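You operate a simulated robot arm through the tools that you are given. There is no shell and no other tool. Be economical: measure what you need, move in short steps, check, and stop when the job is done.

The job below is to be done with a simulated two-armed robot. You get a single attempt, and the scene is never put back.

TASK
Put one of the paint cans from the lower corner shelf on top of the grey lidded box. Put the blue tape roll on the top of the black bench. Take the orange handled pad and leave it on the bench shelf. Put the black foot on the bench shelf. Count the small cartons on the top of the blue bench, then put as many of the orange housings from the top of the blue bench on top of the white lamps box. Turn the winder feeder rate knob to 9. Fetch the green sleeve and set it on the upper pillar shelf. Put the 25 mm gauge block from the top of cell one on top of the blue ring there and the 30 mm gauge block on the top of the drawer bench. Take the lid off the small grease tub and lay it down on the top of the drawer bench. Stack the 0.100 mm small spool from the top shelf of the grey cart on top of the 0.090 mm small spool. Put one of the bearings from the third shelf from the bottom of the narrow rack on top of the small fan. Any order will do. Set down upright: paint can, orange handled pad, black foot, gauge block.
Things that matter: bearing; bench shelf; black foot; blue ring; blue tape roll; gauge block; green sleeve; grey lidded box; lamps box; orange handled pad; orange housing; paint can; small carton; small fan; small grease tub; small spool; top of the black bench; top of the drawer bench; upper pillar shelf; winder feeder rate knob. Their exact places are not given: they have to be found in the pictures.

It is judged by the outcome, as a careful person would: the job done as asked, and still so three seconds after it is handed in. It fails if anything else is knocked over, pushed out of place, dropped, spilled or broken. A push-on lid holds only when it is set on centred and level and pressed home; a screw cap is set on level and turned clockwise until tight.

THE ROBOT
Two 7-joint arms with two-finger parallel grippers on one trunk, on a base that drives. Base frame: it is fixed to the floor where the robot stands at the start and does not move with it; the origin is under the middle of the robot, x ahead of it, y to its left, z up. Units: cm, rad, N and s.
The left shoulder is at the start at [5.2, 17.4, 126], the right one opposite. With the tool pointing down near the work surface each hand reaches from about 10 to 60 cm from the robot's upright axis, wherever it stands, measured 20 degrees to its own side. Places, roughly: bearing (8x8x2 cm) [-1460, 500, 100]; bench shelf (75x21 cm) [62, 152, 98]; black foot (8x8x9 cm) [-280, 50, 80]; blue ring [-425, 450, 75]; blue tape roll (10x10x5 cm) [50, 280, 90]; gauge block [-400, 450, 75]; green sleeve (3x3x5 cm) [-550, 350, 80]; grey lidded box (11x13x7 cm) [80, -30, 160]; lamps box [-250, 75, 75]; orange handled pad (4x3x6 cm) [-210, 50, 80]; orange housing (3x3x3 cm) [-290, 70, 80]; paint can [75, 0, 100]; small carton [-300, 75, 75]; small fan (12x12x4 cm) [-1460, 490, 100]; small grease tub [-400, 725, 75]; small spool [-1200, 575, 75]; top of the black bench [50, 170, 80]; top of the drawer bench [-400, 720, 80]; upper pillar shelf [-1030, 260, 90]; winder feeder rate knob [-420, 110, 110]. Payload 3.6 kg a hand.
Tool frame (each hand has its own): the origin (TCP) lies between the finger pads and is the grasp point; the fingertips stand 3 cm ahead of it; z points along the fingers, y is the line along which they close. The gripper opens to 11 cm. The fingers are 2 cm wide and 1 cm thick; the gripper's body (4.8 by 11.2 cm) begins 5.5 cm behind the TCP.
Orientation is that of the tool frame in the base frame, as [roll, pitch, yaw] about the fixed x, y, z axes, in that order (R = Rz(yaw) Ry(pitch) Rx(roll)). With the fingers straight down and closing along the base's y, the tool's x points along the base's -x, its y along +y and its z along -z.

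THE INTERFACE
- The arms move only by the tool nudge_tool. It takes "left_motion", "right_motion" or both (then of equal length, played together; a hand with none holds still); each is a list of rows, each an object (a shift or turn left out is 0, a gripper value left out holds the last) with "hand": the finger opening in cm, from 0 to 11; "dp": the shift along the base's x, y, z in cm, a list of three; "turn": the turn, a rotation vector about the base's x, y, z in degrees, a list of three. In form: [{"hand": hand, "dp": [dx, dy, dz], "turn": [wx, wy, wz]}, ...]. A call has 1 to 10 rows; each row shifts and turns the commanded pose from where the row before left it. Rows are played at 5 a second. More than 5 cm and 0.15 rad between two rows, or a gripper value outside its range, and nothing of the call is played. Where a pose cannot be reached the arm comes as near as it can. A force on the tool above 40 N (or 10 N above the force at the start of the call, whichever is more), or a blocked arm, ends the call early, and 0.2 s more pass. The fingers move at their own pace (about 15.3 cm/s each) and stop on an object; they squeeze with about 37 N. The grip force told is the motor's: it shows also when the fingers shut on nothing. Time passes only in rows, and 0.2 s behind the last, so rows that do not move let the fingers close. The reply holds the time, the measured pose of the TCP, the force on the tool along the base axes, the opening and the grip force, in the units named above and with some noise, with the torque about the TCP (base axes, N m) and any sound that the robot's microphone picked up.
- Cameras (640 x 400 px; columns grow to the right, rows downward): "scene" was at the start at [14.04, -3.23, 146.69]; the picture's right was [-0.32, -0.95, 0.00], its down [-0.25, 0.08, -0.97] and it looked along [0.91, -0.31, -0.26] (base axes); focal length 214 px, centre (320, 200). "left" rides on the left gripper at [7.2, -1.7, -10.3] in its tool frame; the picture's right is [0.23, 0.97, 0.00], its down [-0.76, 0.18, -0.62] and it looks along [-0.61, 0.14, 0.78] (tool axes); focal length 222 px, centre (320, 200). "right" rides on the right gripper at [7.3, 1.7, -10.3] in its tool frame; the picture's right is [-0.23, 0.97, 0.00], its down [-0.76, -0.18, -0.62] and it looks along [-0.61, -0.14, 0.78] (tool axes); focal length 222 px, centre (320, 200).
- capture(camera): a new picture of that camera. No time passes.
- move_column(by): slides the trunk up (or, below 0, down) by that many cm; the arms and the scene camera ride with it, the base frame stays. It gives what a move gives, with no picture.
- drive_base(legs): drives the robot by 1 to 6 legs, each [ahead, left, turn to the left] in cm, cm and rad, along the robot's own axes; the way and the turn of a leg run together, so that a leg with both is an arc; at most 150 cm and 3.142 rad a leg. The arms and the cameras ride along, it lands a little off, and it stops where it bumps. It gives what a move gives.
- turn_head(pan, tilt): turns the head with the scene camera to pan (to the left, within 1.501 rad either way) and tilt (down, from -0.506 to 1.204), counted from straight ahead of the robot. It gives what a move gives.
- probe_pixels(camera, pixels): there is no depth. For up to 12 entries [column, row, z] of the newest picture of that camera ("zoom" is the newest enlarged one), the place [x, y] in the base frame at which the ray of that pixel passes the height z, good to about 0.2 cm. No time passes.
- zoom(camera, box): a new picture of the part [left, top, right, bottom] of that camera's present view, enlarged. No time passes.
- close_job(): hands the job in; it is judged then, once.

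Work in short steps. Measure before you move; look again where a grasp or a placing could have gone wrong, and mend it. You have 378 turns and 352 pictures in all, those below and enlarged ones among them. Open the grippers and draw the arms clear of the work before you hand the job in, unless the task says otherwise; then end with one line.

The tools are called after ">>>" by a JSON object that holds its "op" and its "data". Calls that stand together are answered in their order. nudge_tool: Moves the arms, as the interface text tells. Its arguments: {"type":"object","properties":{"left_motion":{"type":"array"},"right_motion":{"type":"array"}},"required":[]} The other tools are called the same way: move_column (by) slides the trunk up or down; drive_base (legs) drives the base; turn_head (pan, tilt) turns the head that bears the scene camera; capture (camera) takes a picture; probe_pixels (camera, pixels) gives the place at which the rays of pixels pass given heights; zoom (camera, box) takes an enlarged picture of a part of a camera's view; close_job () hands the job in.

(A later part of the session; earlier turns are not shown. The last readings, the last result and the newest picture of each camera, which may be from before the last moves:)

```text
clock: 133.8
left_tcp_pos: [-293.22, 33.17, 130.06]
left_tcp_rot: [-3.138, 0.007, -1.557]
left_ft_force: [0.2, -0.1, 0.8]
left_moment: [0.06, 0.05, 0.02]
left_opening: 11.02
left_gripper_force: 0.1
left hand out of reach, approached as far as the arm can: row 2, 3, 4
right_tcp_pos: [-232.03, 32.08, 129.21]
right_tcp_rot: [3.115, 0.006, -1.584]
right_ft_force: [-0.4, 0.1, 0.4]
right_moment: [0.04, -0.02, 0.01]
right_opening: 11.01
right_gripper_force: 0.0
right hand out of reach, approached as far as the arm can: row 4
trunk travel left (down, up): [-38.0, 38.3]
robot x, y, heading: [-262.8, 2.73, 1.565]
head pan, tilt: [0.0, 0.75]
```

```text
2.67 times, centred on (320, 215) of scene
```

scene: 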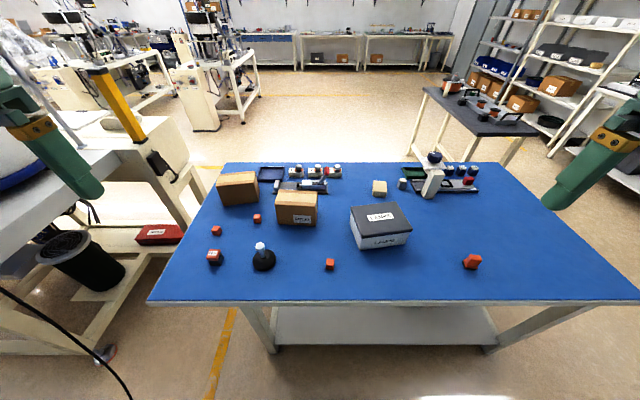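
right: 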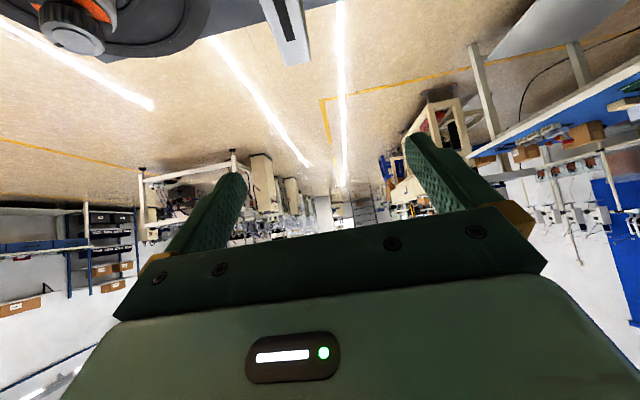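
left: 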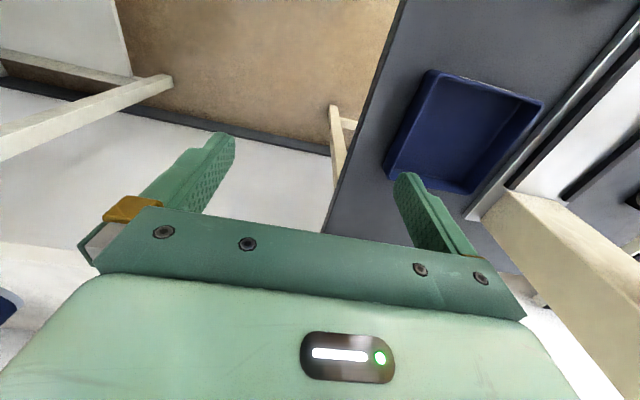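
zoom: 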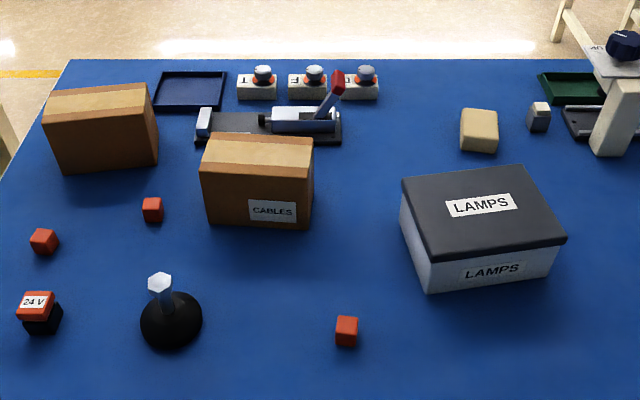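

>>> {"op": "zoom", "data": {"camera": "scene", "box": [355, 165, 425, 210]}}

>>> {"op": "zoom", "data": {"camera": "scene", "box": [205, 160, 325, 235]}}

```text
8.89 times, centred on (390, 188) of scene
```

zoom: 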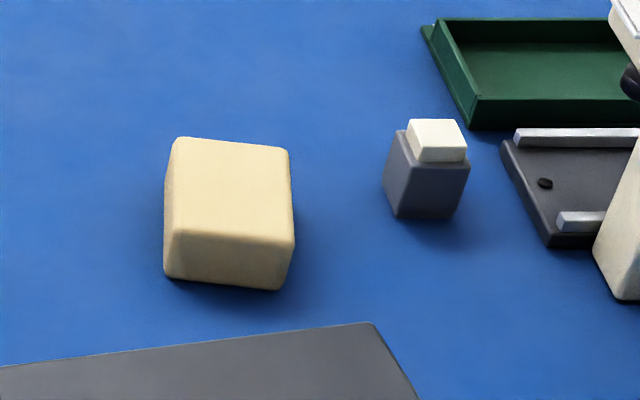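

```text
5.33 times, centred on (265, 198) of scene
```

zoom: 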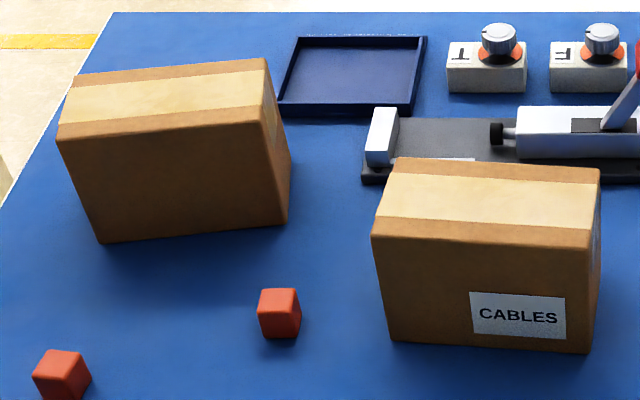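

Two cartons on the top, so two housings go onto the lamps box. Probe positions.

>>> {"op": "probe_pixels", "data": {"camera": "scene", "pixels": [[330, 261, 79], [330, 261, 76], [257, 217, 79], [216.5, 230, 79], [264, 266, 76], [264, 266, 78], [380, 210, 86], [352, 207, 88], [387, 202, 88], [411, 228, 88], [359, 240, 86], [472, 270, 76]]}}

```text
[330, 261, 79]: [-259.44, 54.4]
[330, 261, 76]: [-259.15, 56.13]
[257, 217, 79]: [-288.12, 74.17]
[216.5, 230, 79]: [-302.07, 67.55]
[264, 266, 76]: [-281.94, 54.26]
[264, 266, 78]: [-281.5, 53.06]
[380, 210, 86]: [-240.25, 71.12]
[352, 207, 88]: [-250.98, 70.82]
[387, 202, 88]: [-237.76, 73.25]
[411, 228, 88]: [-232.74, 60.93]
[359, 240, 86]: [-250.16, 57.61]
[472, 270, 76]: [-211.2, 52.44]
```

Drive 15 ahead to the bench and lower the trunk to work; then look with the right hand over housing A.

>>> {"op": "drive_base", "data": {"legs": [[14, 0, 0.006]]}}

>>> {"op": "move_column", "data": {"by": -18}}

>>> {"op": "nudge_tool", "data": {"right_motion": [{"dp": [-4, 1, 0]}, {"dp": [-4, 1, 0]}, {"dp": [-4, 1, 0]}, {"dp": [-4, 1, 0]}, {"dp": [-4, 1, 0]}, {"dp": [-4, 1, 0]}]}}

>>> {"op": "capture", "data": {"camera": "right"}}

>>> {"op": "capture", "data": {"camera": "left"}}

```text
clock: 135.1
left_tcp_pos: [-293.29, 47.28, 130.03]
left_tcp_rot: [-3.139, 0.003, -1.551]
left_ft_force: [-0.4, 0.8, 0.1]
left_moment: [-0.02, -0.04, 0.03]
left_opening: 11.0
left_gripper_force: 0.1
right_tcp_pos: [-232.04, 46.55, 129.17]
right_tcp_rot: [3.115, 0.004, -1.581]
right_ft_force: [0.6, 1.4, 0.1]
right_moment: [0.0, -0.03, -0.01]
right_opening: 11.02
right_gripper_force: 0.3
trunk travel left (down, up): [-38.0, 38.3]
robot x, y, heading: [-262.84, 16.53, 1.57]
head pan, tilt: [0.0, 0.75]
```

```text
clock: 137.1
left_tcp_pos: [-293.36, 47.25, 111.98]
left_tcp_rot: [3.14, 0.004, -1.552]
left_ft_force: [-0.9, -0.6, 0.4]
left_moment: [0.0, 0.01, -0.03]
left_opening: 11.02
left_gripper_force: 0.1
right_tcp_pos: [-232.09, 46.39, 111.18]
right_tcp_rot: [3.116, 0.004, -1.578]
right_ft_force: [0.2, -1.6, 0.0]
right_moment: [0.01, 0.02, 0.0]
right_opening: 10.99
right_gripper_force: 0.0
trunk travel left (down, up): [-20.0, 56.3]
robot x, y, heading: [-262.95, 16.94, 1.57]
head pan, tilt: [0.0, 0.75]
```

```text
clock: 138.5
left_tcp_pos: [-293.36, 47.29, 111.98]
left_tcp_rot: [-3.14, 0.006, -1.552]
left_ft_force: [0.0, -0.1, 0.1]
left_moment: [-0.01, -0.03, 0.01]
left_opening: 11.01
left_gripper_force: 0.1
right_tcp_pos: [-256.15, 52.52, 111.33]
right_tcp_rot: [3.118, 0.004, -1.578]
right_ft_force: [0.3, 0.2, 0.1]
right_moment: [0.0, 0.0, 0.0]
right_opening: 11.0
right_gripper_force: 0.1
trunk travel left (down, up): [-20.0, 56.3]
robot x, y, heading: [-263.13, 16.59, 1.573]
head pan, tilt: [0.0, 0.75]
```

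```text
293 pictures are left
```

right: 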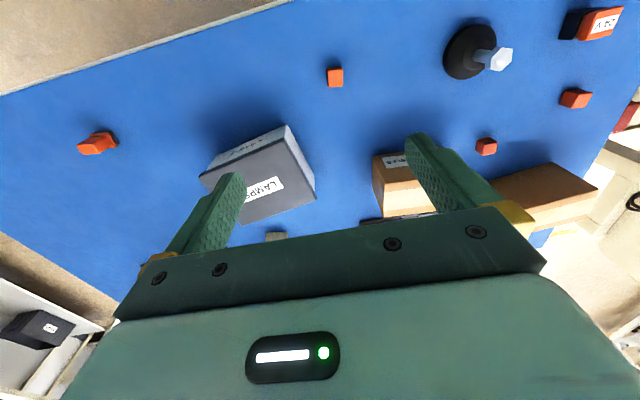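

```text
292 pictures are left
```

left: 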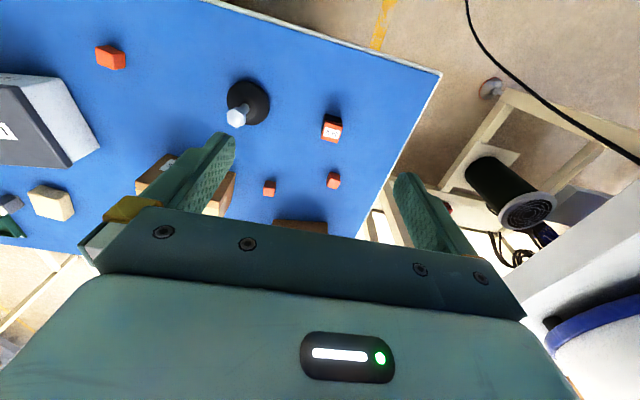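

>>> {"op": "probe_pixels", "data": {"camera": "right", "pixels": [[335, 74, 79], [335, 74, 77], [327, 67, 79], [342, 86, 79], [486, 147, 79], [264, 128, 78], [205, 170, 88], [290, 125, 88], [315, 188, 88], [243, 222, 88]]}}

>>> {"op": "zoom", "data": {"camera": "right", "box": [290, 40, 390, 110]}}

```text
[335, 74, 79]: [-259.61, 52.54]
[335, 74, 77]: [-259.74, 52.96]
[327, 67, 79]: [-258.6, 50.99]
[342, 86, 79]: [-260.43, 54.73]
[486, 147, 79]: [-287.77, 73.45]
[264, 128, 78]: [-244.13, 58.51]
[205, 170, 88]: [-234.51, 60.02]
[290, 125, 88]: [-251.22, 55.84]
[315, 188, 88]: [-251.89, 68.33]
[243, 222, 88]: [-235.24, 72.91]
```

```text
5.71 times, centred on (340, 75) of right
```

zoom: 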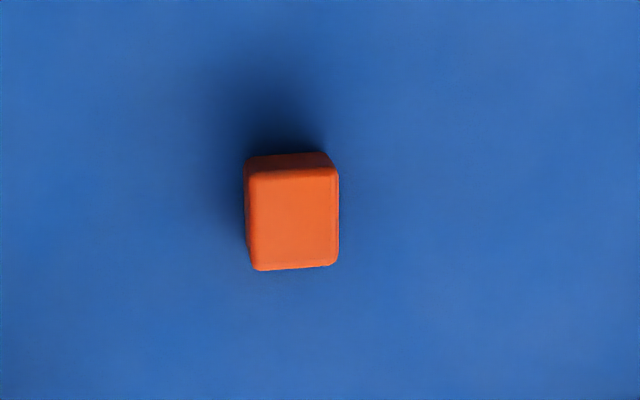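

>>> {"op": "probe_pixels", "data": {"camera": "zoom", "pixels": [[294, 218, 79], [294, 218, 78], [250, 170, 79], [337, 168, 79], [256, 268, 79], [336, 264, 79]]}}

```text
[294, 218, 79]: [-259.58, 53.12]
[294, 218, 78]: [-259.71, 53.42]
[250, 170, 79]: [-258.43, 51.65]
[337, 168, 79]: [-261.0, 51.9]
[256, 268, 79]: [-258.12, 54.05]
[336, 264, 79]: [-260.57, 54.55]
```

>>> {"op": "zoom", "data": {"camera": "scene", "box": [220, 200, 440, 340]}}

```text
2.86 times, centred on (330, 270) of scene
```

zoom: 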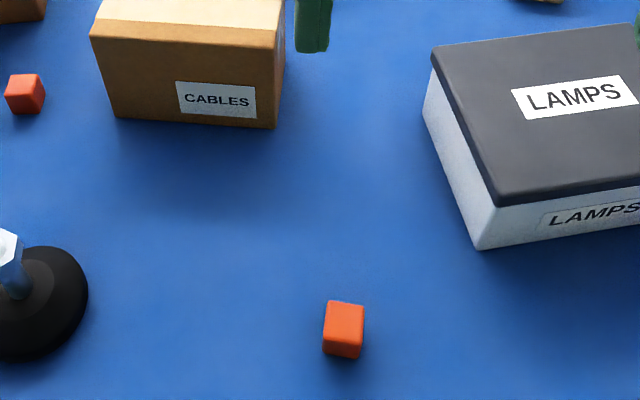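

>>> {"op": "probe_pixels", "data": {"camera": "zoom", "pixels": [[344, 318, 79], [344, 318, 82], [343, 357, 76], [343, 357, 79], [497, 204, 88], [497, 204, 91], [480, 248, 79], [434, 50, 88], [434, 50, 91]]}}

```text
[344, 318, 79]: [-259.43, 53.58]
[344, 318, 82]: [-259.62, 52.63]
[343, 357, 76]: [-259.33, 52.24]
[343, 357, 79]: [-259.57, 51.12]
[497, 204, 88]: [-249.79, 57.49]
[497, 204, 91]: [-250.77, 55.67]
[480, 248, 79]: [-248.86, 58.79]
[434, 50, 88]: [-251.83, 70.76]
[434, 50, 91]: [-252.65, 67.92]
```

Housing A ≈ (−259.5,53.3). Move above it and descend part way, then check.

>>> {"op": "nudge_tool", "data": {"right_motion": [{"dp": [-1.7, 0.4, -4], "hand": 7, "turn": [0, 1.3, 0]}, {"dp": [-1.7, 0.4, -4]}, {"dp": [0, 0, -4]}, {"dp": [0, 0, -4]}, {"dp": [0, 0, -4]}, {"dp": [0, 0, -4]}]}}

>>> {"op": "capture", "data": {"camera": "right"}}

```text
clock: 139.9
left_tcp_pos: [-293.25, 47.3, 111.9]
left_tcp_rot: [-3.14, 0.003, -1.55]
left_ft_force: [-0.7, 0.0, 0.4]
left_moment: [-0.01, -0.01, 0.06]
left_opening: 11.01
left_gripper_force: 0.0
right_tcp_pos: [-259.69, 53.32, 87.27]
right_tcp_rot: [3.092, 0.005, -1.578]
right_ft_force: [0.1, -0.2, -0.2]
right_moment: [-0.02, 0.0, -0.03]
right_opening: 6.98
right_gripper_force: 0.1
trunk travel left (down, up): [-20.0, 56.3]
robot x, y, heading: [-262.88, 16.81, 1.574]
head pan, tilt: [0.0, 0.75]
```

```text
289 pictures are left
```

right: 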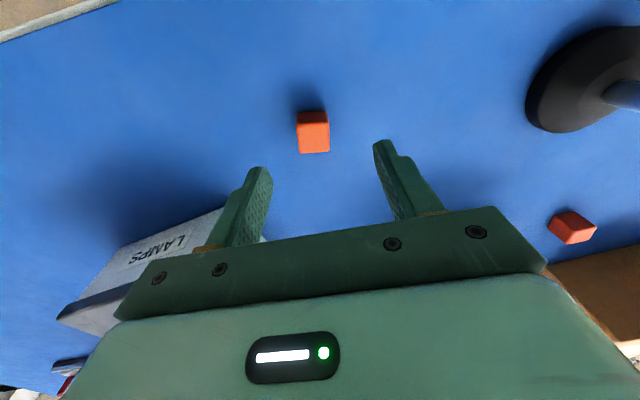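

The roll correction went the wrong way; fix it, descend 5, and look again.

>>> {"op": "nudge_tool", "data": {"right_motion": [{"dp": [0, 0, -2.5], "turn": [0, -2.8, 0]}, {"dp": [0, 0, -2.5]}]}}

>>> {"op": "capture", "data": {"camera": "right"}}

```text
clock: 140.5
left_tcp_pos: [-293.23, 47.24, 111.97]
left_tcp_rot: [-3.14, 0.005, -1.551]
left_ft_force: [-0.6, -0.1, -0.8]
left_moment: [0.0, 0.03, -0.02]
left_opening: 11.0
left_gripper_force: 0.0
right_tcp_pos: [-259.52, 53.24, 82.21]
right_tcp_rot: [-3.14, 0.005, -1.579]
right_ft_force: [-0.3, -0.7, -0.1]
right_moment: [-0.02, 0.02, 0.0]
right_opening: 7.01
right_gripper_force: 0.1
trunk travel left (down, up): [-20.0, 56.3]
robot x, y, heading: [-263.02, 16.62, 1.571]
head pan, tilt: [0.0, 0.75]
```

```text
288 pictures are left
```

right: 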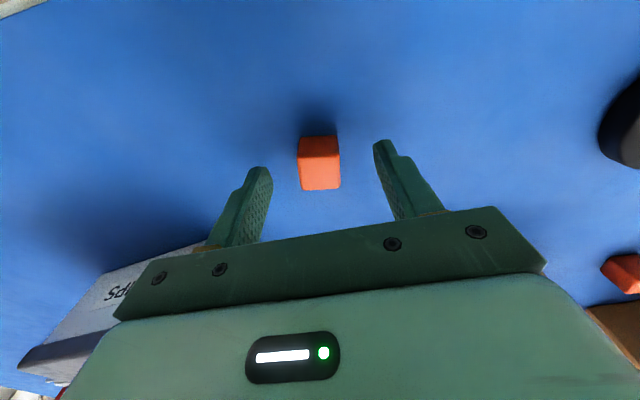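

Centred. Descend 2 cm (tips just above the bench) and close.

>>> {"op": "nudge_tool", "data": {"right_motion": [{"dp": [0, 0, -1]}, {"dp": [0, 0, -1]}, {"hand": 1}, {}, {}]}}

```text
clock: 141.1
left_tcp_pos: [-293.21, 47.23, 112.05]
left_tcp_rot: [-3.14, 0.005, -1.552]
left_ft_force: [0.3, 0.3, -0.3]
left_moment: [-0.01, -0.01, 0.02]
left_opening: 11.03
left_gripper_force: 0.1
right_tcp_pos: [-259.5, 53.19, 80.93]
right_tcp_rot: [-3.141, 0.007, -1.578]
right_ft_force: [1.9, -7.3, 19.5]
right_moment: [-0.42, -0.79, -0.06]
right_opening: 7.07
right_gripper_force: 1.2
trunk travel left (down, up): [-20.0, 56.3]
robot x, y, heading: [-263.14, 16.84, 1.572]
head pan, tilt: [0.0, 0.75]
stopped in row 2 (right hand): the force on the tool passed its limit at 53 N (the readings are from after the stop); the commanded pose is now the measured one
```

Tips touched the bench (bench z≈77.9). Lift 0.4 and close.

>>> {"op": "nudge_tool", "data": {"right_motion": [{"dp": [0, 0, 0.5]}, {"hand": 1}, {}, {}]}}

>>> {"op": "capture", "data": {"camera": "right"}}

```text
clock: 142.1
left_tcp_pos: [-293.29, 47.23, 111.99]
left_tcp_rot: [-3.14, 0.005, -1.552]
left_ft_force: [0.4, 0.1, 0.1]
left_moment: [-0.03, -0.02, 0.0]
left_opening: 11.0
left_gripper_force: 0.1
right_tcp_pos: [-259.56, 53.43, 81.35]
right_tcp_rot: [-3.141, 0.009, -1.579]
right_ft_force: [0.2, 0.3, 0.6]
right_moment: [-0.02, 0.04, 0.01]
right_opening: 2.48
right_gripper_force: 37.6
trunk travel left (down, up): [-20.0, 56.3]
robot x, y, heading: [-262.95, 16.7, 1.565]
head pan, tilt: [0.0, 0.75]
```

```text
287 pictures are left
```

right: 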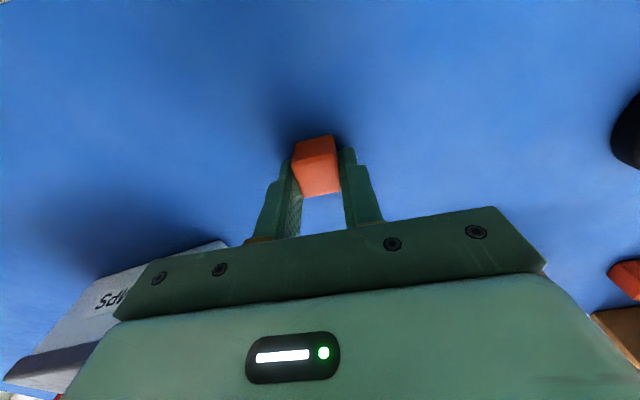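

Gripped. Lift and carry over the lamps box.

>>> {"op": "nudge_tool", "data": {"right_motion": [{"dp": [0, 0, 4]}, {"dp": [0, 0, 4.5]}, {"dp": [0, 0, 4.5]}, {"dp": [2, 1, 4]}, {"dp": [4, 2.5, 0]}, {"dp": [4, 2.5, 0]}, {"dp": [4.5, 3, 0]}]}}

>>> {"op": "capture", "data": {"camera": "right"}}

>>> {"op": "capture", "data": {"camera": "scene"}}

```text
refused: row 7 steps farther than a row can; nothing moved
```

```text
286 pictures are left
```

right: 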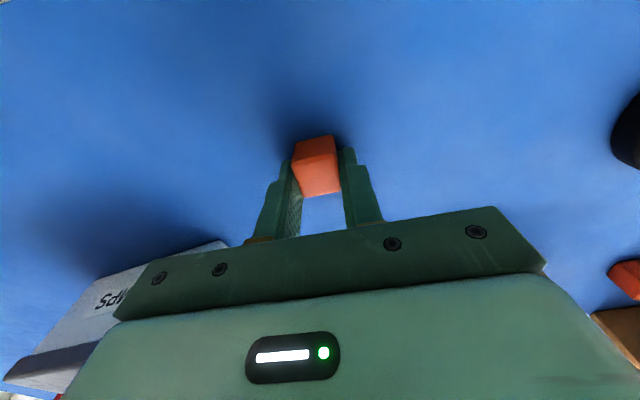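

```text
285 pictures are left
```

scene: 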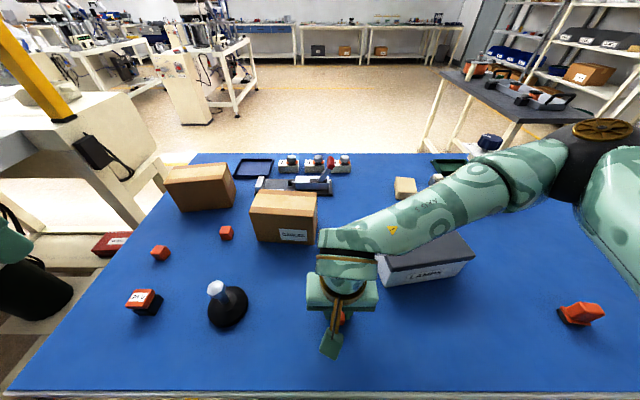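

>>> {"op": "nudge_tool", "data": {"right_motion": [{"dp": [0, 0, 4]}, {"dp": [0, 0, 4.5]}, {"dp": [0, 0, 4.5]}, {"dp": [2, 1, 4]}, {"dp": [4, 2, 0]}, {"dp": [4, 2, 0]}, {"dp": [4, 2.5, 0]}, {"dp": [0.5, 1.5, 0]}]}}

>>> {"op": "capture", "data": {"camera": "right"}}

>>> {"op": "capture", "data": {"camera": "scene"}}

```text
clock: 143.9
left_tcp_pos: [-293.25, 47.29, 111.99]
left_tcp_rot: [-3.139, 0.004, -1.551]
left_ft_force: [0.0, 0.0, -0.2]
left_moment: [0.03, 0.01, 0.01]
left_opening: 11.0
left_gripper_force: 0.1
right_tcp_pos: [-245.11, 62.46, 98.29]
right_tcp_rot: [-3.141, 0.008, -1.58]
right_ft_force: [0.5, 0.9, 0.6]
right_moment: [-0.02, -0.05, -0.01]
right_opening: 2.48
right_gripper_force: 37.2
trunk travel left (down, up): [-20.0, 56.3]
robot x, y, heading: [-262.98, 16.63, 1.574]
head pan, tilt: [0.0, 0.75]
```

```text
284 pictures are left
```

right: 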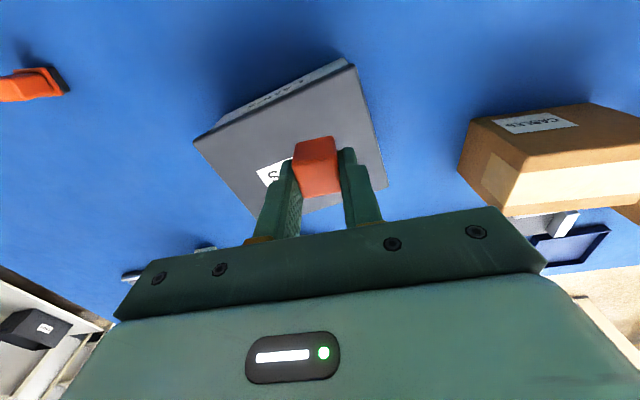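

```text
283 pictures are left
```

scene: 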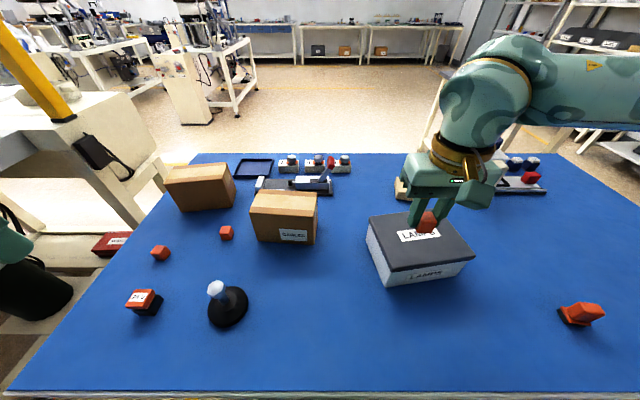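

Over the box. Lower until contact and release.

>>> {"op": "nudge_tool", "data": {"right_motion": [{"dp": [0, 0, -2]}, {"dp": [0, 0, -1]}, {"dp": [0, 0, -0.6]}, {"dp": [0, 0, -0.5]}, {"dp": [0, 0, -0.5]}, {"dp": [0, 0, -0.4]}]}}

```text
clock: 145.3
left_tcp_pos: [-293.25, 47.22, 111.9]
left_tcp_rot: [-3.14, 0.005, -1.552]
left_ft_force: [-0.1, 0.2, -0.3]
left_moment: [-0.01, 0.0, 0.02]
left_opening: 11.0
left_gripper_force: 0.0
right_tcp_pos: [-245.01, 62.25, 93.26]
right_tcp_rot: [3.14, 0.009, -1.58]
right_ft_force: [0.2, -0.8, -0.1]
right_moment: [-0.01, -0.03, -0.04]
right_opening: 2.48
right_gripper_force: 37.4
trunk travel left (down, up): [-20.0, 56.3]
robot x, y, heading: [-262.68, 17.01, 1.567]
head pan, tilt: [0.0, 0.75]
```

>>> {"op": "nudge_tool", "data": {"right_motion": [{"dp": [0, 0, -0.4]}, {"dp": [0, 0, -0.4]}, {"dp": [0, 0, -0.3]}, {"dp": [0, 0, -0.3]}]}}

>>> {"op": "capture", "data": {"camera": "right"}}

```text
clock: 146.3
left_tcp_pos: [-293.24, 47.27, 111.96]
left_tcp_rot: [-3.14, 0.006, -1.551]
left_ft_force: [0.0, -0.8, 0.1]
left_moment: [0.01, -0.02, -0.02]
left_opening: 10.98
left_gripper_force: 0.1
right_tcp_pos: [-245.08, 62.2, 91.85]
right_tcp_rot: [3.14, 0.008, -1.579]
right_ft_force: [0.6, -0.2, -0.2]
right_moment: [0.0, 0.04, 0.0]
right_opening: 2.49
right_gripper_force: 37.1
trunk travel left (down, up): [-20.0, 56.3]
robot x, y, heading: [-262.94, 16.73, 1.568]
head pan, tilt: [0.0, 0.75]
```

```text
282 pictures are left
```

right: 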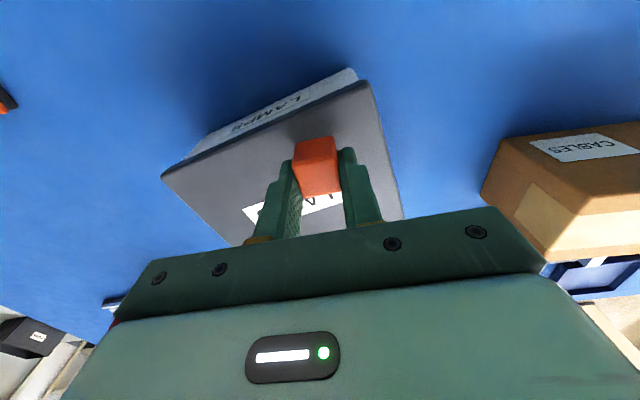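

Not yet in contact; continue downward slowly.

>>> {"op": "nudge_tool", "data": {"right_motion": [{"dp": [0, 0, -0.5]}, {"dp": [0, 0, -0.4]}, {"dp": [0, 0, -0.4]}, {"dp": [0, 0, -0.4]}, {"dp": [0, 0, -0.4]}, {"dp": [0, 0, -0.4]}]}}

```text
clock: 147.7
left_tcp_pos: [-293.19, 47.19, 112.11]
left_tcp_rot: [-3.138, 0.007, -1.551]
left_ft_force: [0.1, -0.4, 0.1]
left_moment: [0.03, 0.01, 0.02]
left_opening: 10.99
left_gripper_force: 0.1
right_tcp_pos: [-244.83, 62.33, 89.99]
right_tcp_rot: [3.137, 0.018, -1.583]
right_ft_force: [2.5, -6.2, 20.5]
right_moment: [-0.4, -0.13, 0.0]
right_opening: 2.49
right_gripper_force: 36.8
trunk travel left (down, up): [-20.0, 56.3]
robot x, y, heading: [-262.99, 16.98, 1.571]
head pan, tilt: [0.0, 0.75]
stopped in row 6 (right hand): the force on the tool passed its limit at 52 N (the readings are from after the stop); the commanded pose is now the measured one
```

Contact (box top ≈86.8). Ease 0.2, open and lift.

>>> {"op": "nudge_tool", "data": {"right_motion": [{"dp": [0, 0, 0.2]}, {"hand": 5}, {}, {"dp": [0, 0, 2]}, {"dp": [0, 0, 4]}, {"dp": [0, 0, 4]}, {"dp": [4, 0, 3]}, {"dp": [4, 0, 0]}, {"dp": [4, -2, 0]}]}}

>>> {"op": "capture", "data": {"camera": "scene"}}

>>> {"op": "capture", "data": {"camera": "right"}}

>>> {"op": "capture", "data": {"camera": "left"}}

```text
clock: 149.7
left_tcp_pos: [-293.13, 47.04, 112.04]
left_tcp_rot: [3.14, 0.005, -1.551]
left_ft_force: [-0.1, -0.7, -0.4]
left_moment: [0.02, 0.03, -0.03]
left_opening: 11.01
left_gripper_force: 0.3
right_tcp_pos: [-232.96, 60.29, 102.82]
right_tcp_rot: [3.138, 0.018, -1.58]
right_ft_force: [1.3, -0.2, 0.1]
right_moment: [0.0, 0.05, -0.03]
right_opening: 5.01
right_gripper_force: 0.0
trunk travel left (down, up): [-20.0, 56.3]
robot x, y, heading: [-262.88, 16.67, 1.572]
head pan, tilt: [0.0, 0.75]
```

```text
281 pictures are left
```

scene: 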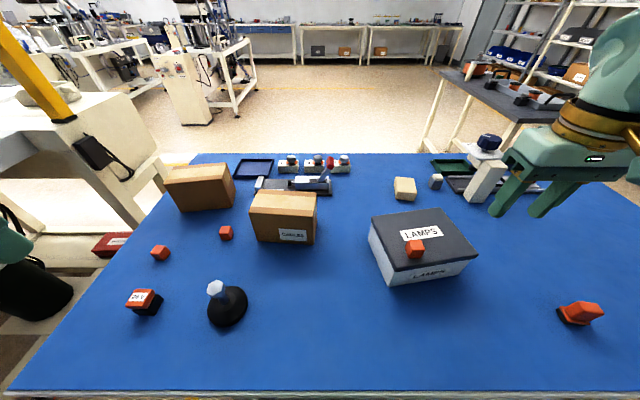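

```text
280 pictures are left
```

right: 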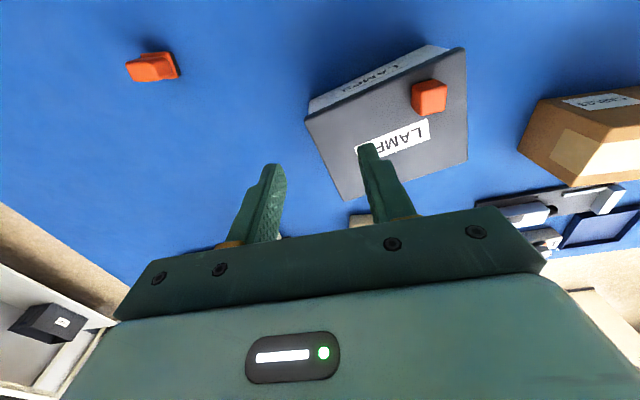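

```text
279 pictures are left
```

left: 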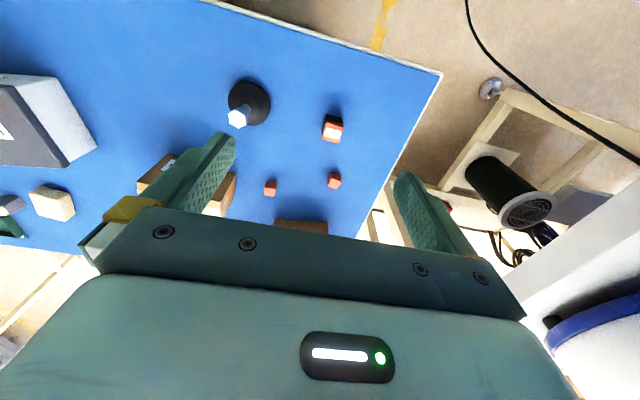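

Housing A is on the box. Use the left hand for the housing at ≈(−288,74): shift left 12 and bring the hand over it.

>>> {"op": "drive_base", "data": {"legs": [[0, 12, 0]]}}

>>> {"op": "nudge_tool", "data": {"left_motion": [{"dp": [2, 4, 0], "hand": 7}, {"dp": [2, 4, 0]}, {"dp": [2, 4, -2]}, {"dp": [2, 4, -2]}, {"dp": [2, 4, -2]}, {"dp": [2, 2, -2]}, {"dp": [2, 1, -2]}]}}

>>> {"op": "capture", "data": {"camera": "left"}}

```text
clock: 150.9
left_tcp_pos: [-305.36, 47.33, 111.89]
left_tcp_rot: [-3.139, 0.005, -1.551]
left_ft_force: [-0.5, 0.2, -0.2]
left_moment: [-0.04, 0.0, -0.01]
left_opening: 11.01
left_gripper_force: 0.2
right_tcp_pos: [-245.1, 60.48, 102.87]
right_tcp_rot: [3.138, 0.017, -1.582]
right_ft_force: [-0.5, 0.6, 0.1]
right_moment: [-0.03, -0.02, 0.01]
right_opening: 5.0
right_gripper_force: 0.1
trunk travel left (down, up): [-20.0, 56.3]
robot x, y, heading: [-275.15, 16.75, 1.572]
head pan, tilt: [0.0, 0.75]
```

```text
clock: 152.5
left_tcp_pos: [-291.06, 70.27, 101.78]
left_tcp_rot: [-3.141, 0.006, -1.55]
left_ft_force: [0.2, 0.0, 0.2]
left_moment: [0.01, 0.0, 0.02]
left_opening: 6.98
left_gripper_force: 0.1
right_tcp_pos: [-245.11, 60.58, 102.71]
right_tcp_rot: [3.138, 0.015, -1.582]
right_ft_force: [0.6, 0.0, 0.5]
right_moment: [0.0, 0.0, -0.04]
right_opening: 5.01
right_gripper_force: 0.1
trunk travel left (down, up): [-20.0, 56.3]
robot x, y, heading: [-274.71, 16.55, 1.568]
head pan, tilt: [0.0, 0.75]
```

```text
278 pictures are left
```

left: 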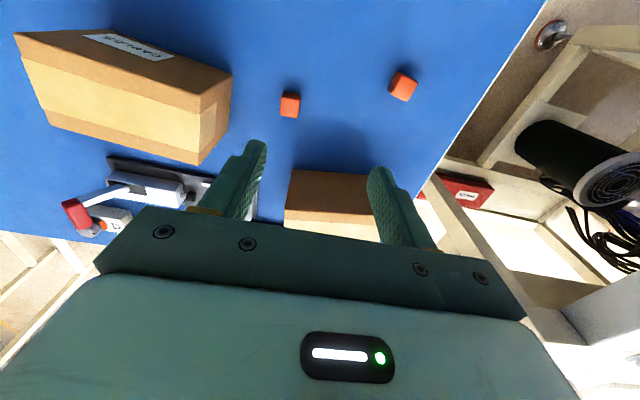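

>>> {"op": "probe_pixels", "data": {"camera": "left", "pixels": [[289, 106, 81], [403, 88, 81], [230, 75, 90], [290, 172, 90]]}}

```text
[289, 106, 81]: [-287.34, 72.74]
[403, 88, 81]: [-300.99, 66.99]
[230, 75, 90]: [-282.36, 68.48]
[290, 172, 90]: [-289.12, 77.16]
```

Housing B is too tight beside the CABLES carton for the gripper body; housing C at ≈(−301,67) is free. Move over C.

>>> {"op": "nudge_tool", "data": {"left_motion": [{"dp": [-4, -1.5, 0]}, {"dp": [-4, -1.5, -2]}, {"dp": [-2, -0.4, -3]}, {"dp": [0, 0, -4]}]}}

>>> {"op": "capture", "data": {"camera": "left"}}

```text
clock: 153.5
left_tcp_pos: [-301.2, 66.65, 92.88]
left_tcp_rot: [3.141, 0.004, -1.553]
left_ft_force: [0.5, -0.2, 0.1]
left_moment: [-0.02, -0.03, -0.01]
left_opening: 7.02
left_gripper_force: 0.1
right_tcp_pos: [-244.96, 60.56, 102.8]
right_tcp_rot: [3.138, 0.016, -1.581]
right_ft_force: [-0.1, -0.1, -0.6]
right_moment: [-0.01, 0.04, 0.02]
right_opening: 5.01
right_gripper_force: 0.0
trunk travel left (down, up): [-20.0, 56.3]
robot x, y, heading: [-274.97, 17.08, 1.575]
head pan, tilt: [0.0, 0.75]
```

```text
277 pictures are left
```

left: 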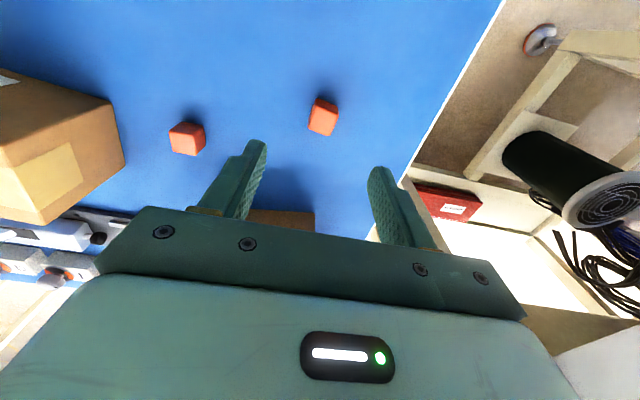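

>>> {"op": "zoom", "data": {"camera": "left", "box": [290, 85, 360, 145]}}

```text
6.67 times, centred on (325, 115) of left
```

zoom: 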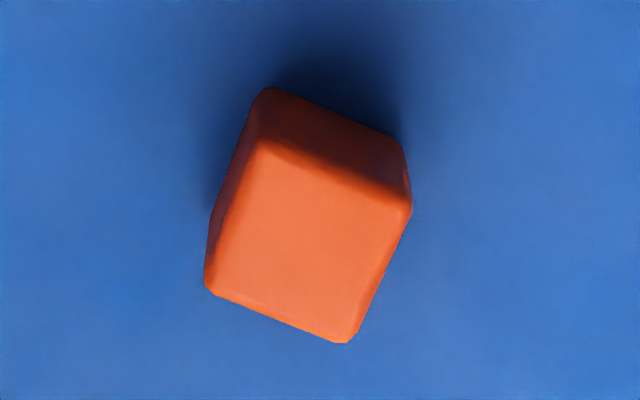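

>>> {"op": "probe_pixels", "data": {"camera": "zoom", "pixels": [[262, 145, 81], [408, 208, 81], [345, 340, 81], [208, 285, 81]]}}

```text
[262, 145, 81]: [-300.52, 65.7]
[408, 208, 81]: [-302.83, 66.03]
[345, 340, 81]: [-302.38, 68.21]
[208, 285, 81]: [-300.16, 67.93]
```

Cube centre (−301.5,67.0), turned ~8°. Rotate to match, descend and grip.

>>> {"op": "nudge_tool", "data": {"left_motion": [{"dp": [-0.3, 0.35, -3], "turn": [0, 0, -8]}, {"dp": [0, 0, -4]}, {"dp": [0, 0, -2.5]}, {"dp": [0, 0, -1.2]}, {"dp": [0, 0, -0.6]}, {"hand": 1}, {}, {}]}}

>>> {"op": "capture", "data": {"camera": "left"}}

```text
clock: 155.3
left_tcp_pos: [-301.44, 67.16, 81.75]
left_tcp_rot: [-3.14, 0.006, -1.693]
left_ft_force: [-0.4, 1.1, 0.2]
left_moment: [0.01, 0.0, -0.03]
left_opening: 2.46
left_gripper_force: 37.0
right_tcp_pos: [-244.98, 60.59, 102.88]
right_tcp_rot: [3.137, 0.016, -1.581]
right_ft_force: [0.0, 0.7, -0.5]
right_moment: [-0.04, 0.02, -0.02]
right_opening: 5.01
right_gripper_force: 0.1
trunk travel left (down, up): [-20.0, 56.3]
robot x, y, heading: [-274.99, 17.15, 1.568]
head pan, tilt: [0.0, 0.75]
```

```text
275 pictures are left
```

left: 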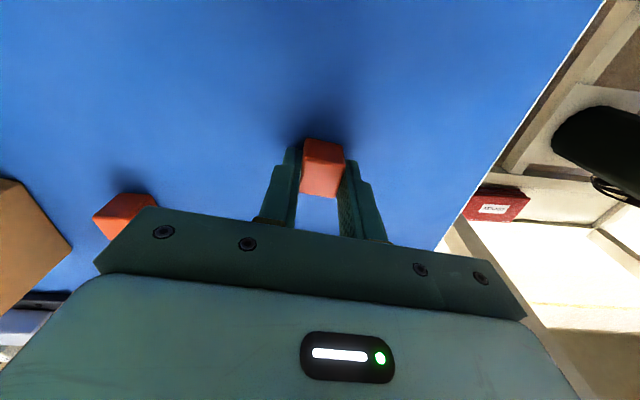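

Gripped. Lift and drive right so that the left arm can place it on the lamps box.

>>> {"op": "nudge_tool", "data": {"left_motion": [{"dp": [0, 0, 4.5]}, {"dp": [0, 0, 4.5]}, {"dp": [0, 0, 4.5]}, {"dp": [0, 0, 4.5]}, {"dp": [0, 0, 4.5], "turn": [0, 0, 8]}]}}

>>> {"op": "drive_base", "data": {"legs": [[0, -45, 0]]}}

>>> {"op": "capture", "data": {"camera": "left"}}

```text
clock: 156.5
left_tcp_pos: [-301.42, 67.11, 104.17]
left_tcp_rot: [-3.141, 0.005, -1.551]
left_ft_force: [0.2, -0.1, -0.7]
left_moment: [0.02, -0.01, -0.01]
left_opening: 2.43
left_gripper_force: 36.6
right_tcp_pos: [-245.01, 60.56, 102.8]
right_tcp_rot: [3.139, 0.017, -1.583]
right_ft_force: [0.3, -0.7, -0.4]
right_moment: [0.0, 0.0, 0.0]
right_opening: 5.0
right_gripper_force: 0.0
trunk travel left (down, up): [-20.0, 56.3]
robot x, y, heading: [-274.52, 16.84, 1.568]
head pan, tilt: [0.0, 0.75]
```

```text
clock: 159.3
left_tcp_pos: [-256.02, 67.17, 104.16]
left_tcp_rot: [3.141, 0.006, -1.548]
left_ft_force: [0.0, 0.3, 0.2]
left_moment: [-0.03, 0.01, -0.05]
left_opening: 2.42
left_gripper_force: 36.8
right_tcp_pos: [-199.64, 60.53, 102.79]
right_tcp_rot: [3.137, 0.016, -1.58]
right_ft_force: [0.5, 0.4, -0.2]
right_moment: [-0.02, 0.0, -0.01]
right_opening: 4.97
right_gripper_force: 0.1
trunk travel left (down, up): [-20.0, 56.3]
robot x, y, heading: [-229.01, 17.07, 1.573]
head pan, tilt: [0.0, 0.75]
```

```text
274 pictures are left
```

left: 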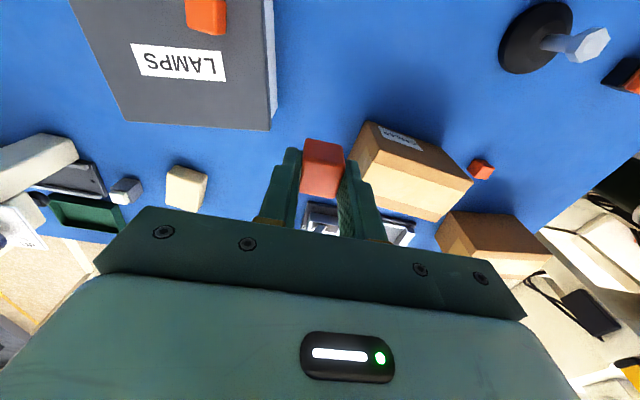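

>>> {"op": "probe_pixels", "data": {"camera": "left", "pixels": [[127, 121, 86.8], [268, 129, 86.8], [262, 0, 86.8], [205, 30, 89.8], [75, 5, 86.8]]}}

```text
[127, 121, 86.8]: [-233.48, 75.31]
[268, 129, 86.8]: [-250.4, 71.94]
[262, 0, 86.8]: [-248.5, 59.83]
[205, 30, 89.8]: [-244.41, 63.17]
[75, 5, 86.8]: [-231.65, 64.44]
```

Place at (−239,68.7), clear of the first housing.

>>> {"op": "nudge_tool", "data": {"left_motion": [{"dp": [4.3, 0.4, 0]}, {"dp": [4.3, 0.4, -1]}, {"dp": [4.3, 0.4, -2]}, {"dp": [4.1, 0.3, -2]}, {"dp": [0, 0, -4]}, {"dp": [0, 0, -2.5]}]}}

>>> {"op": "capture", "data": {"camera": "left"}}

```text
clock: 160.7
left_tcp_pos: [-239.02, 68.96, 92.78]
left_tcp_rot: [-3.141, 0.006, -1.55]
left_ft_force: [0.3, -0.3, -0.2]
left_moment: [-0.01, 0.0, 0.0]
left_opening: 2.47
left_gripper_force: 37.1
right_tcp_pos: [-199.54, 60.68, 102.73]
right_tcp_rot: [3.139, 0.015, -1.581]
right_ft_force: [-0.7, -0.1, 0.3]
right_moment: [0.02, -0.03, -0.01]
right_opening: 5.01
right_gripper_force: 0.0
trunk travel left (down, up): [-20.0, 56.3]
robot x, y, heading: [-229.39, 17.0, 1.57]
head pan, tilt: [0.0, 0.75]
```

```text
273 pictures are left
```

left: 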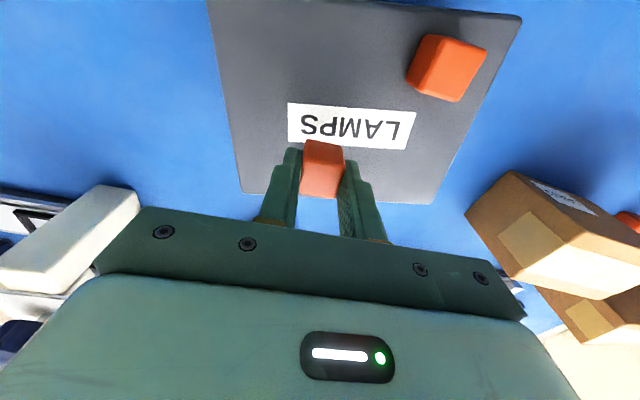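

>>> {"op": "nudge_tool", "data": {"left_motion": [{"dp": [0, -0.5, -1]}, {"dp": [0, 0, -0.4]}, {"dp": [0, 0, -0.3]}, {"dp": [0, 0, -0.3]}, {"dp": [0, 0, -0.3]}]}}

```text
clock: 161.9
left_tcp_pos: [-239.0, 68.17, 90.58]
left_tcp_rot: [-3.137, 0.01, -1.548]
left_ft_force: [-3.8, 1.8, 24.2]
left_moment: [-0.1, 0.12, -0.01]
left_opening: 2.43
left_gripper_force: 37.1
right_tcp_pos: [-199.57, 60.52, 102.9]
right_tcp_rot: [3.137, 0.017, -1.58]
right_ft_force: [-0.5, 0.6, -0.2]
right_moment: [-0.03, -0.01, -0.01]
right_opening: 5.02
right_gripper_force: 0.0
trunk travel left (down, up): [-20.0, 56.3]
robot x, y, heading: [-229.6, 16.47, 1.573]
head pan, tilt: [0.0, 0.75]
```

Contact. Release and lift; then look at the pad with the right camera.

>>> {"op": "nudge_tool", "data": {"left_motion": [{"dp": [0, 0, 0.2]}, {"hand": 5}, {}, {"dp": [0, 0, 2]}, {"dp": [0, 0, 4]}, {"dp": [-1, 0, 4]}, {"dp": [-4, -2, 2]}, {"dp": [-4, -2, 0]}, {"dp": [-4, -2, 0]}]}}

>>> {"op": "capture", "data": {"camera": "scene"}}

>>> {"op": "capture", "data": {"camera": "right"}}

```text
clock: 163.9
left_tcp_pos: [-252.19, 61.97, 102.57]
left_tcp_rot: [-3.14, 0.006, -1.55]
left_ft_force: [0.0, -0.7, -0.9]
left_moment: [0.0, -0.04, 0.0]
left_opening: 5.02
left_gripper_force: 0.0
right_tcp_pos: [-199.7, 60.5, 102.88]
right_tcp_rot: [3.139, 0.017, -1.579]
right_ft_force: [0.2, 0.2, 0.1]
right_moment: [0.01, 0.0, 0.01]
right_opening: 5.02
right_gripper_force: 0.0
trunk travel left (down, up): [-20.0, 56.3]
robot x, y, heading: [-229.11, 16.72, 1.576]
head pan, tilt: [0.0, 0.75]
```

```text
272 pictures are left
```

scene: 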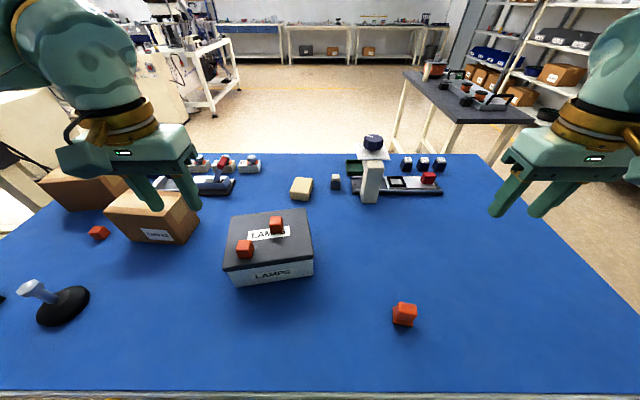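

```text
271 pictures are left
```

right: 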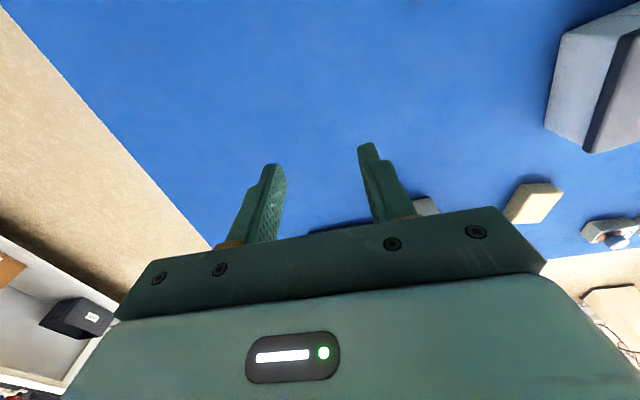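

Both housings are on the lamps box. Zoom on the orange-handled pad and bring the right hand back over it.

>>> {"op": "nudge_tool", "data": {"right_motion": [{"dp": [-3, -4, 0]}, {"dp": [-3, -4, 0]}, {"dp": [-3, -4, 0]}]}}

>>> {"op": "zoom", "data": {"camera": "scene", "box": [365, 285, 445, 340]}}

>>> {"op": "capture", "data": {"camera": "right"}}

```text
clock: 164.7
left_tcp_pos: [-252.11, 62.07, 102.49]
left_tcp_rot: [-3.138, 0.004, -1.55]
left_ft_force: [-0.7, -0.1, -0.1]
left_moment: [-0.01, 0.01, 0.01]
left_opening: 5.01
left_gripper_force: 0.1
right_tcp_pos: [-208.68, 48.44, 103.0]
right_tcp_rot: [3.14, 0.017, -1.579]
right_ft_force: [0.4, -0.3, 1.0]
right_moment: [0.0, -0.04, -0.01]
right_opening: 5.0
right_gripper_force: 0.0
trunk travel left (down, up): [-20.0, 56.3]
robot x, y, heading: [-229.6, 16.88, 1.577]
head pan, tilt: [0.0, 0.75]
```

```text
7.27 times, centred on (405, 312) of scene
```

zoom: 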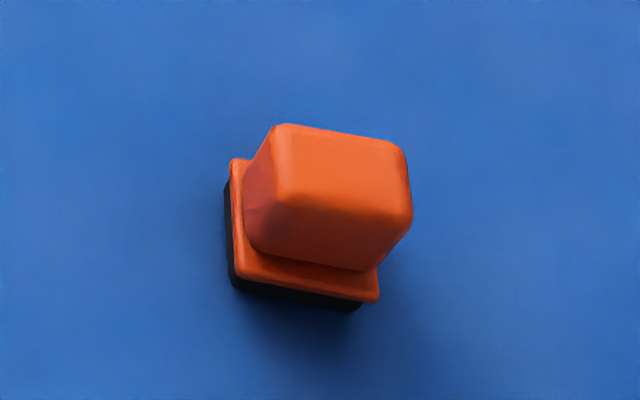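

```text
269 pictures are left
```

right: 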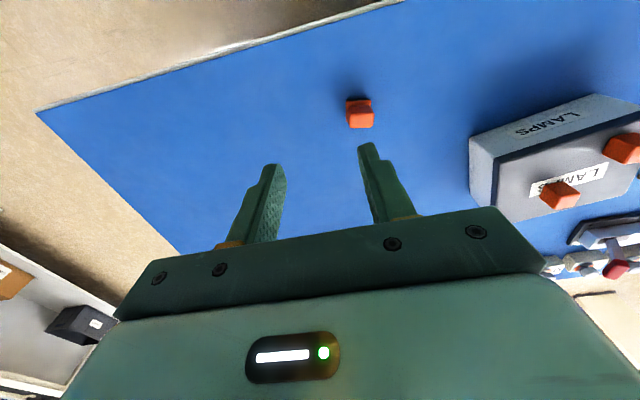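

>>> {"op": "zoom", "data": {"camera": "right", "box": [325, 80, 395, 140]}}

```text
6.67 times, centred on (360, 110) of right
```

zoom: 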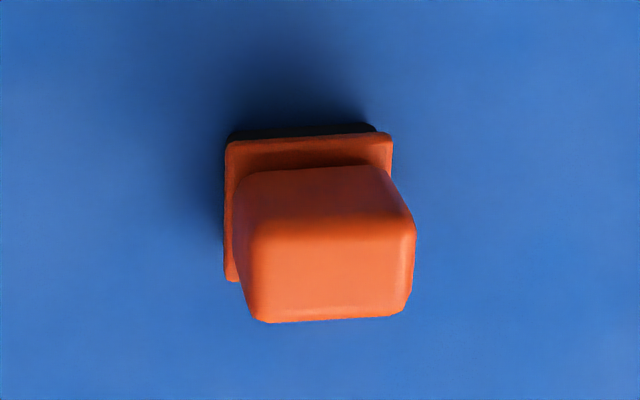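

>>> {"op": "probe_pixels", "data": {"camera": "zoom", "pixels": [[330, 268, 84], [252, 225, 84], [412, 222, 84], [408, 312, 84], [258, 318, 84], [228, 143, 79.5], [388, 137, 79.5]]}}

```text
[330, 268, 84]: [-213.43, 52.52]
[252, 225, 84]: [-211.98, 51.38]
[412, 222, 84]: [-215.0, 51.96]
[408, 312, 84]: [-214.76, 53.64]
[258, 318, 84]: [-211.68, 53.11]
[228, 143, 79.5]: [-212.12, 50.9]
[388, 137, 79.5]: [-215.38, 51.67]
```

Handle centre ≈ (−213.4,52.5), turned about −11°. Descend onto the handle.

>>> {"op": "nudge_tool", "data": {"right_motion": [{"dp": [-2.3, 2, -3], "turn": [0, 0, -5], "hand": 6}, {"dp": [-2.4, 2.1, -3], "turn": [0, 0, -5]}, {"dp": [0, 0, -4]}, {"dp": [0, 0, -3.5]}]}}

>>> {"op": "capture", "data": {"camera": "right"}}

```text
clock: 165.7
left_tcp_pos: [-252.17, 62.13, 102.58]
left_tcp_rot: [-3.141, 0.003, -1.55]
left_ft_force: [-0.7, -0.2, 0.0]
left_moment: [-0.03, 0.01, 0.04]
left_opening: 5.02
left_gripper_force: 0.0
right_tcp_pos: [-213.52, 52.71, 89.35]
right_tcp_rot: [3.137, 0.017, -1.752]
right_ft_force: [0.0, -0.3, 0.1]
right_moment: [0.0, 0.01, 0.0]
right_opening: 5.99
right_gripper_force: 0.1
trunk travel left (down, up): [-20.0, 56.3]
robot x, y, heading: [-229.18, 16.53, 1.576]
head pan, tilt: [0.0, 0.75]
```

```text
267 pictures are left
```

right: 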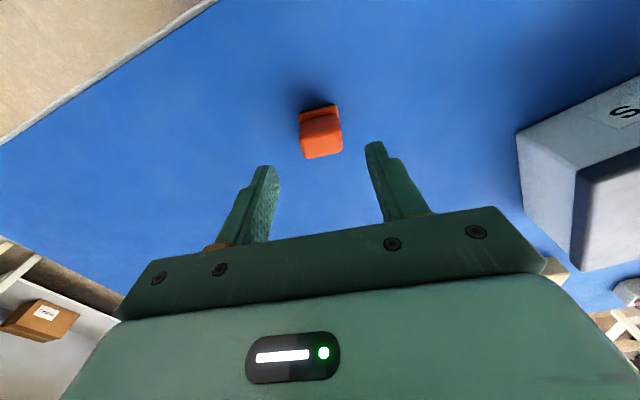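

Aligned (handle top at (321,146), expected (320,149)). Descend and close.

>>> {"op": "nudge_tool", "data": {"right_motion": [{"dp": [0, 0, -3]}, {"dp": [0, 0, -2]}, {"dp": [0, 0, -0.8]}, {"hand": 1}, {}, {}]}}

>>> {"op": "capture", "data": {"camera": "right"}}

```text
clock: 167.1
left_tcp_pos: [-252.07, 62.09, 102.61]
left_tcp_rot: [-3.139, 0.005, -1.551]
left_ft_force: [0.3, -0.3, 0.2]
left_moment: [0.0, 0.03, 0.0]
left_opening: 5.02
left_gripper_force: 0.1
right_tcp_pos: [-213.25, 52.74, 83.58]
right_tcp_rot: [3.138, 0.016, -1.754]
right_ft_force: [-0.2, 0.1, -0.4]
right_moment: [-0.01, -0.02, -0.02]
right_opening: 3.34
right_gripper_force: 37.2
trunk travel left (down, up): [-20.0, 56.3]
robot x, y, heading: [-229.47, 16.83, 1.577]
head pan, tilt: [0.0, 0.75]
```

```text
266 pictures are left
```

right: 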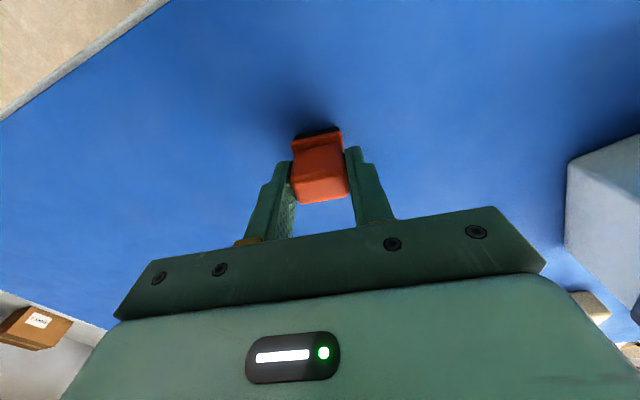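

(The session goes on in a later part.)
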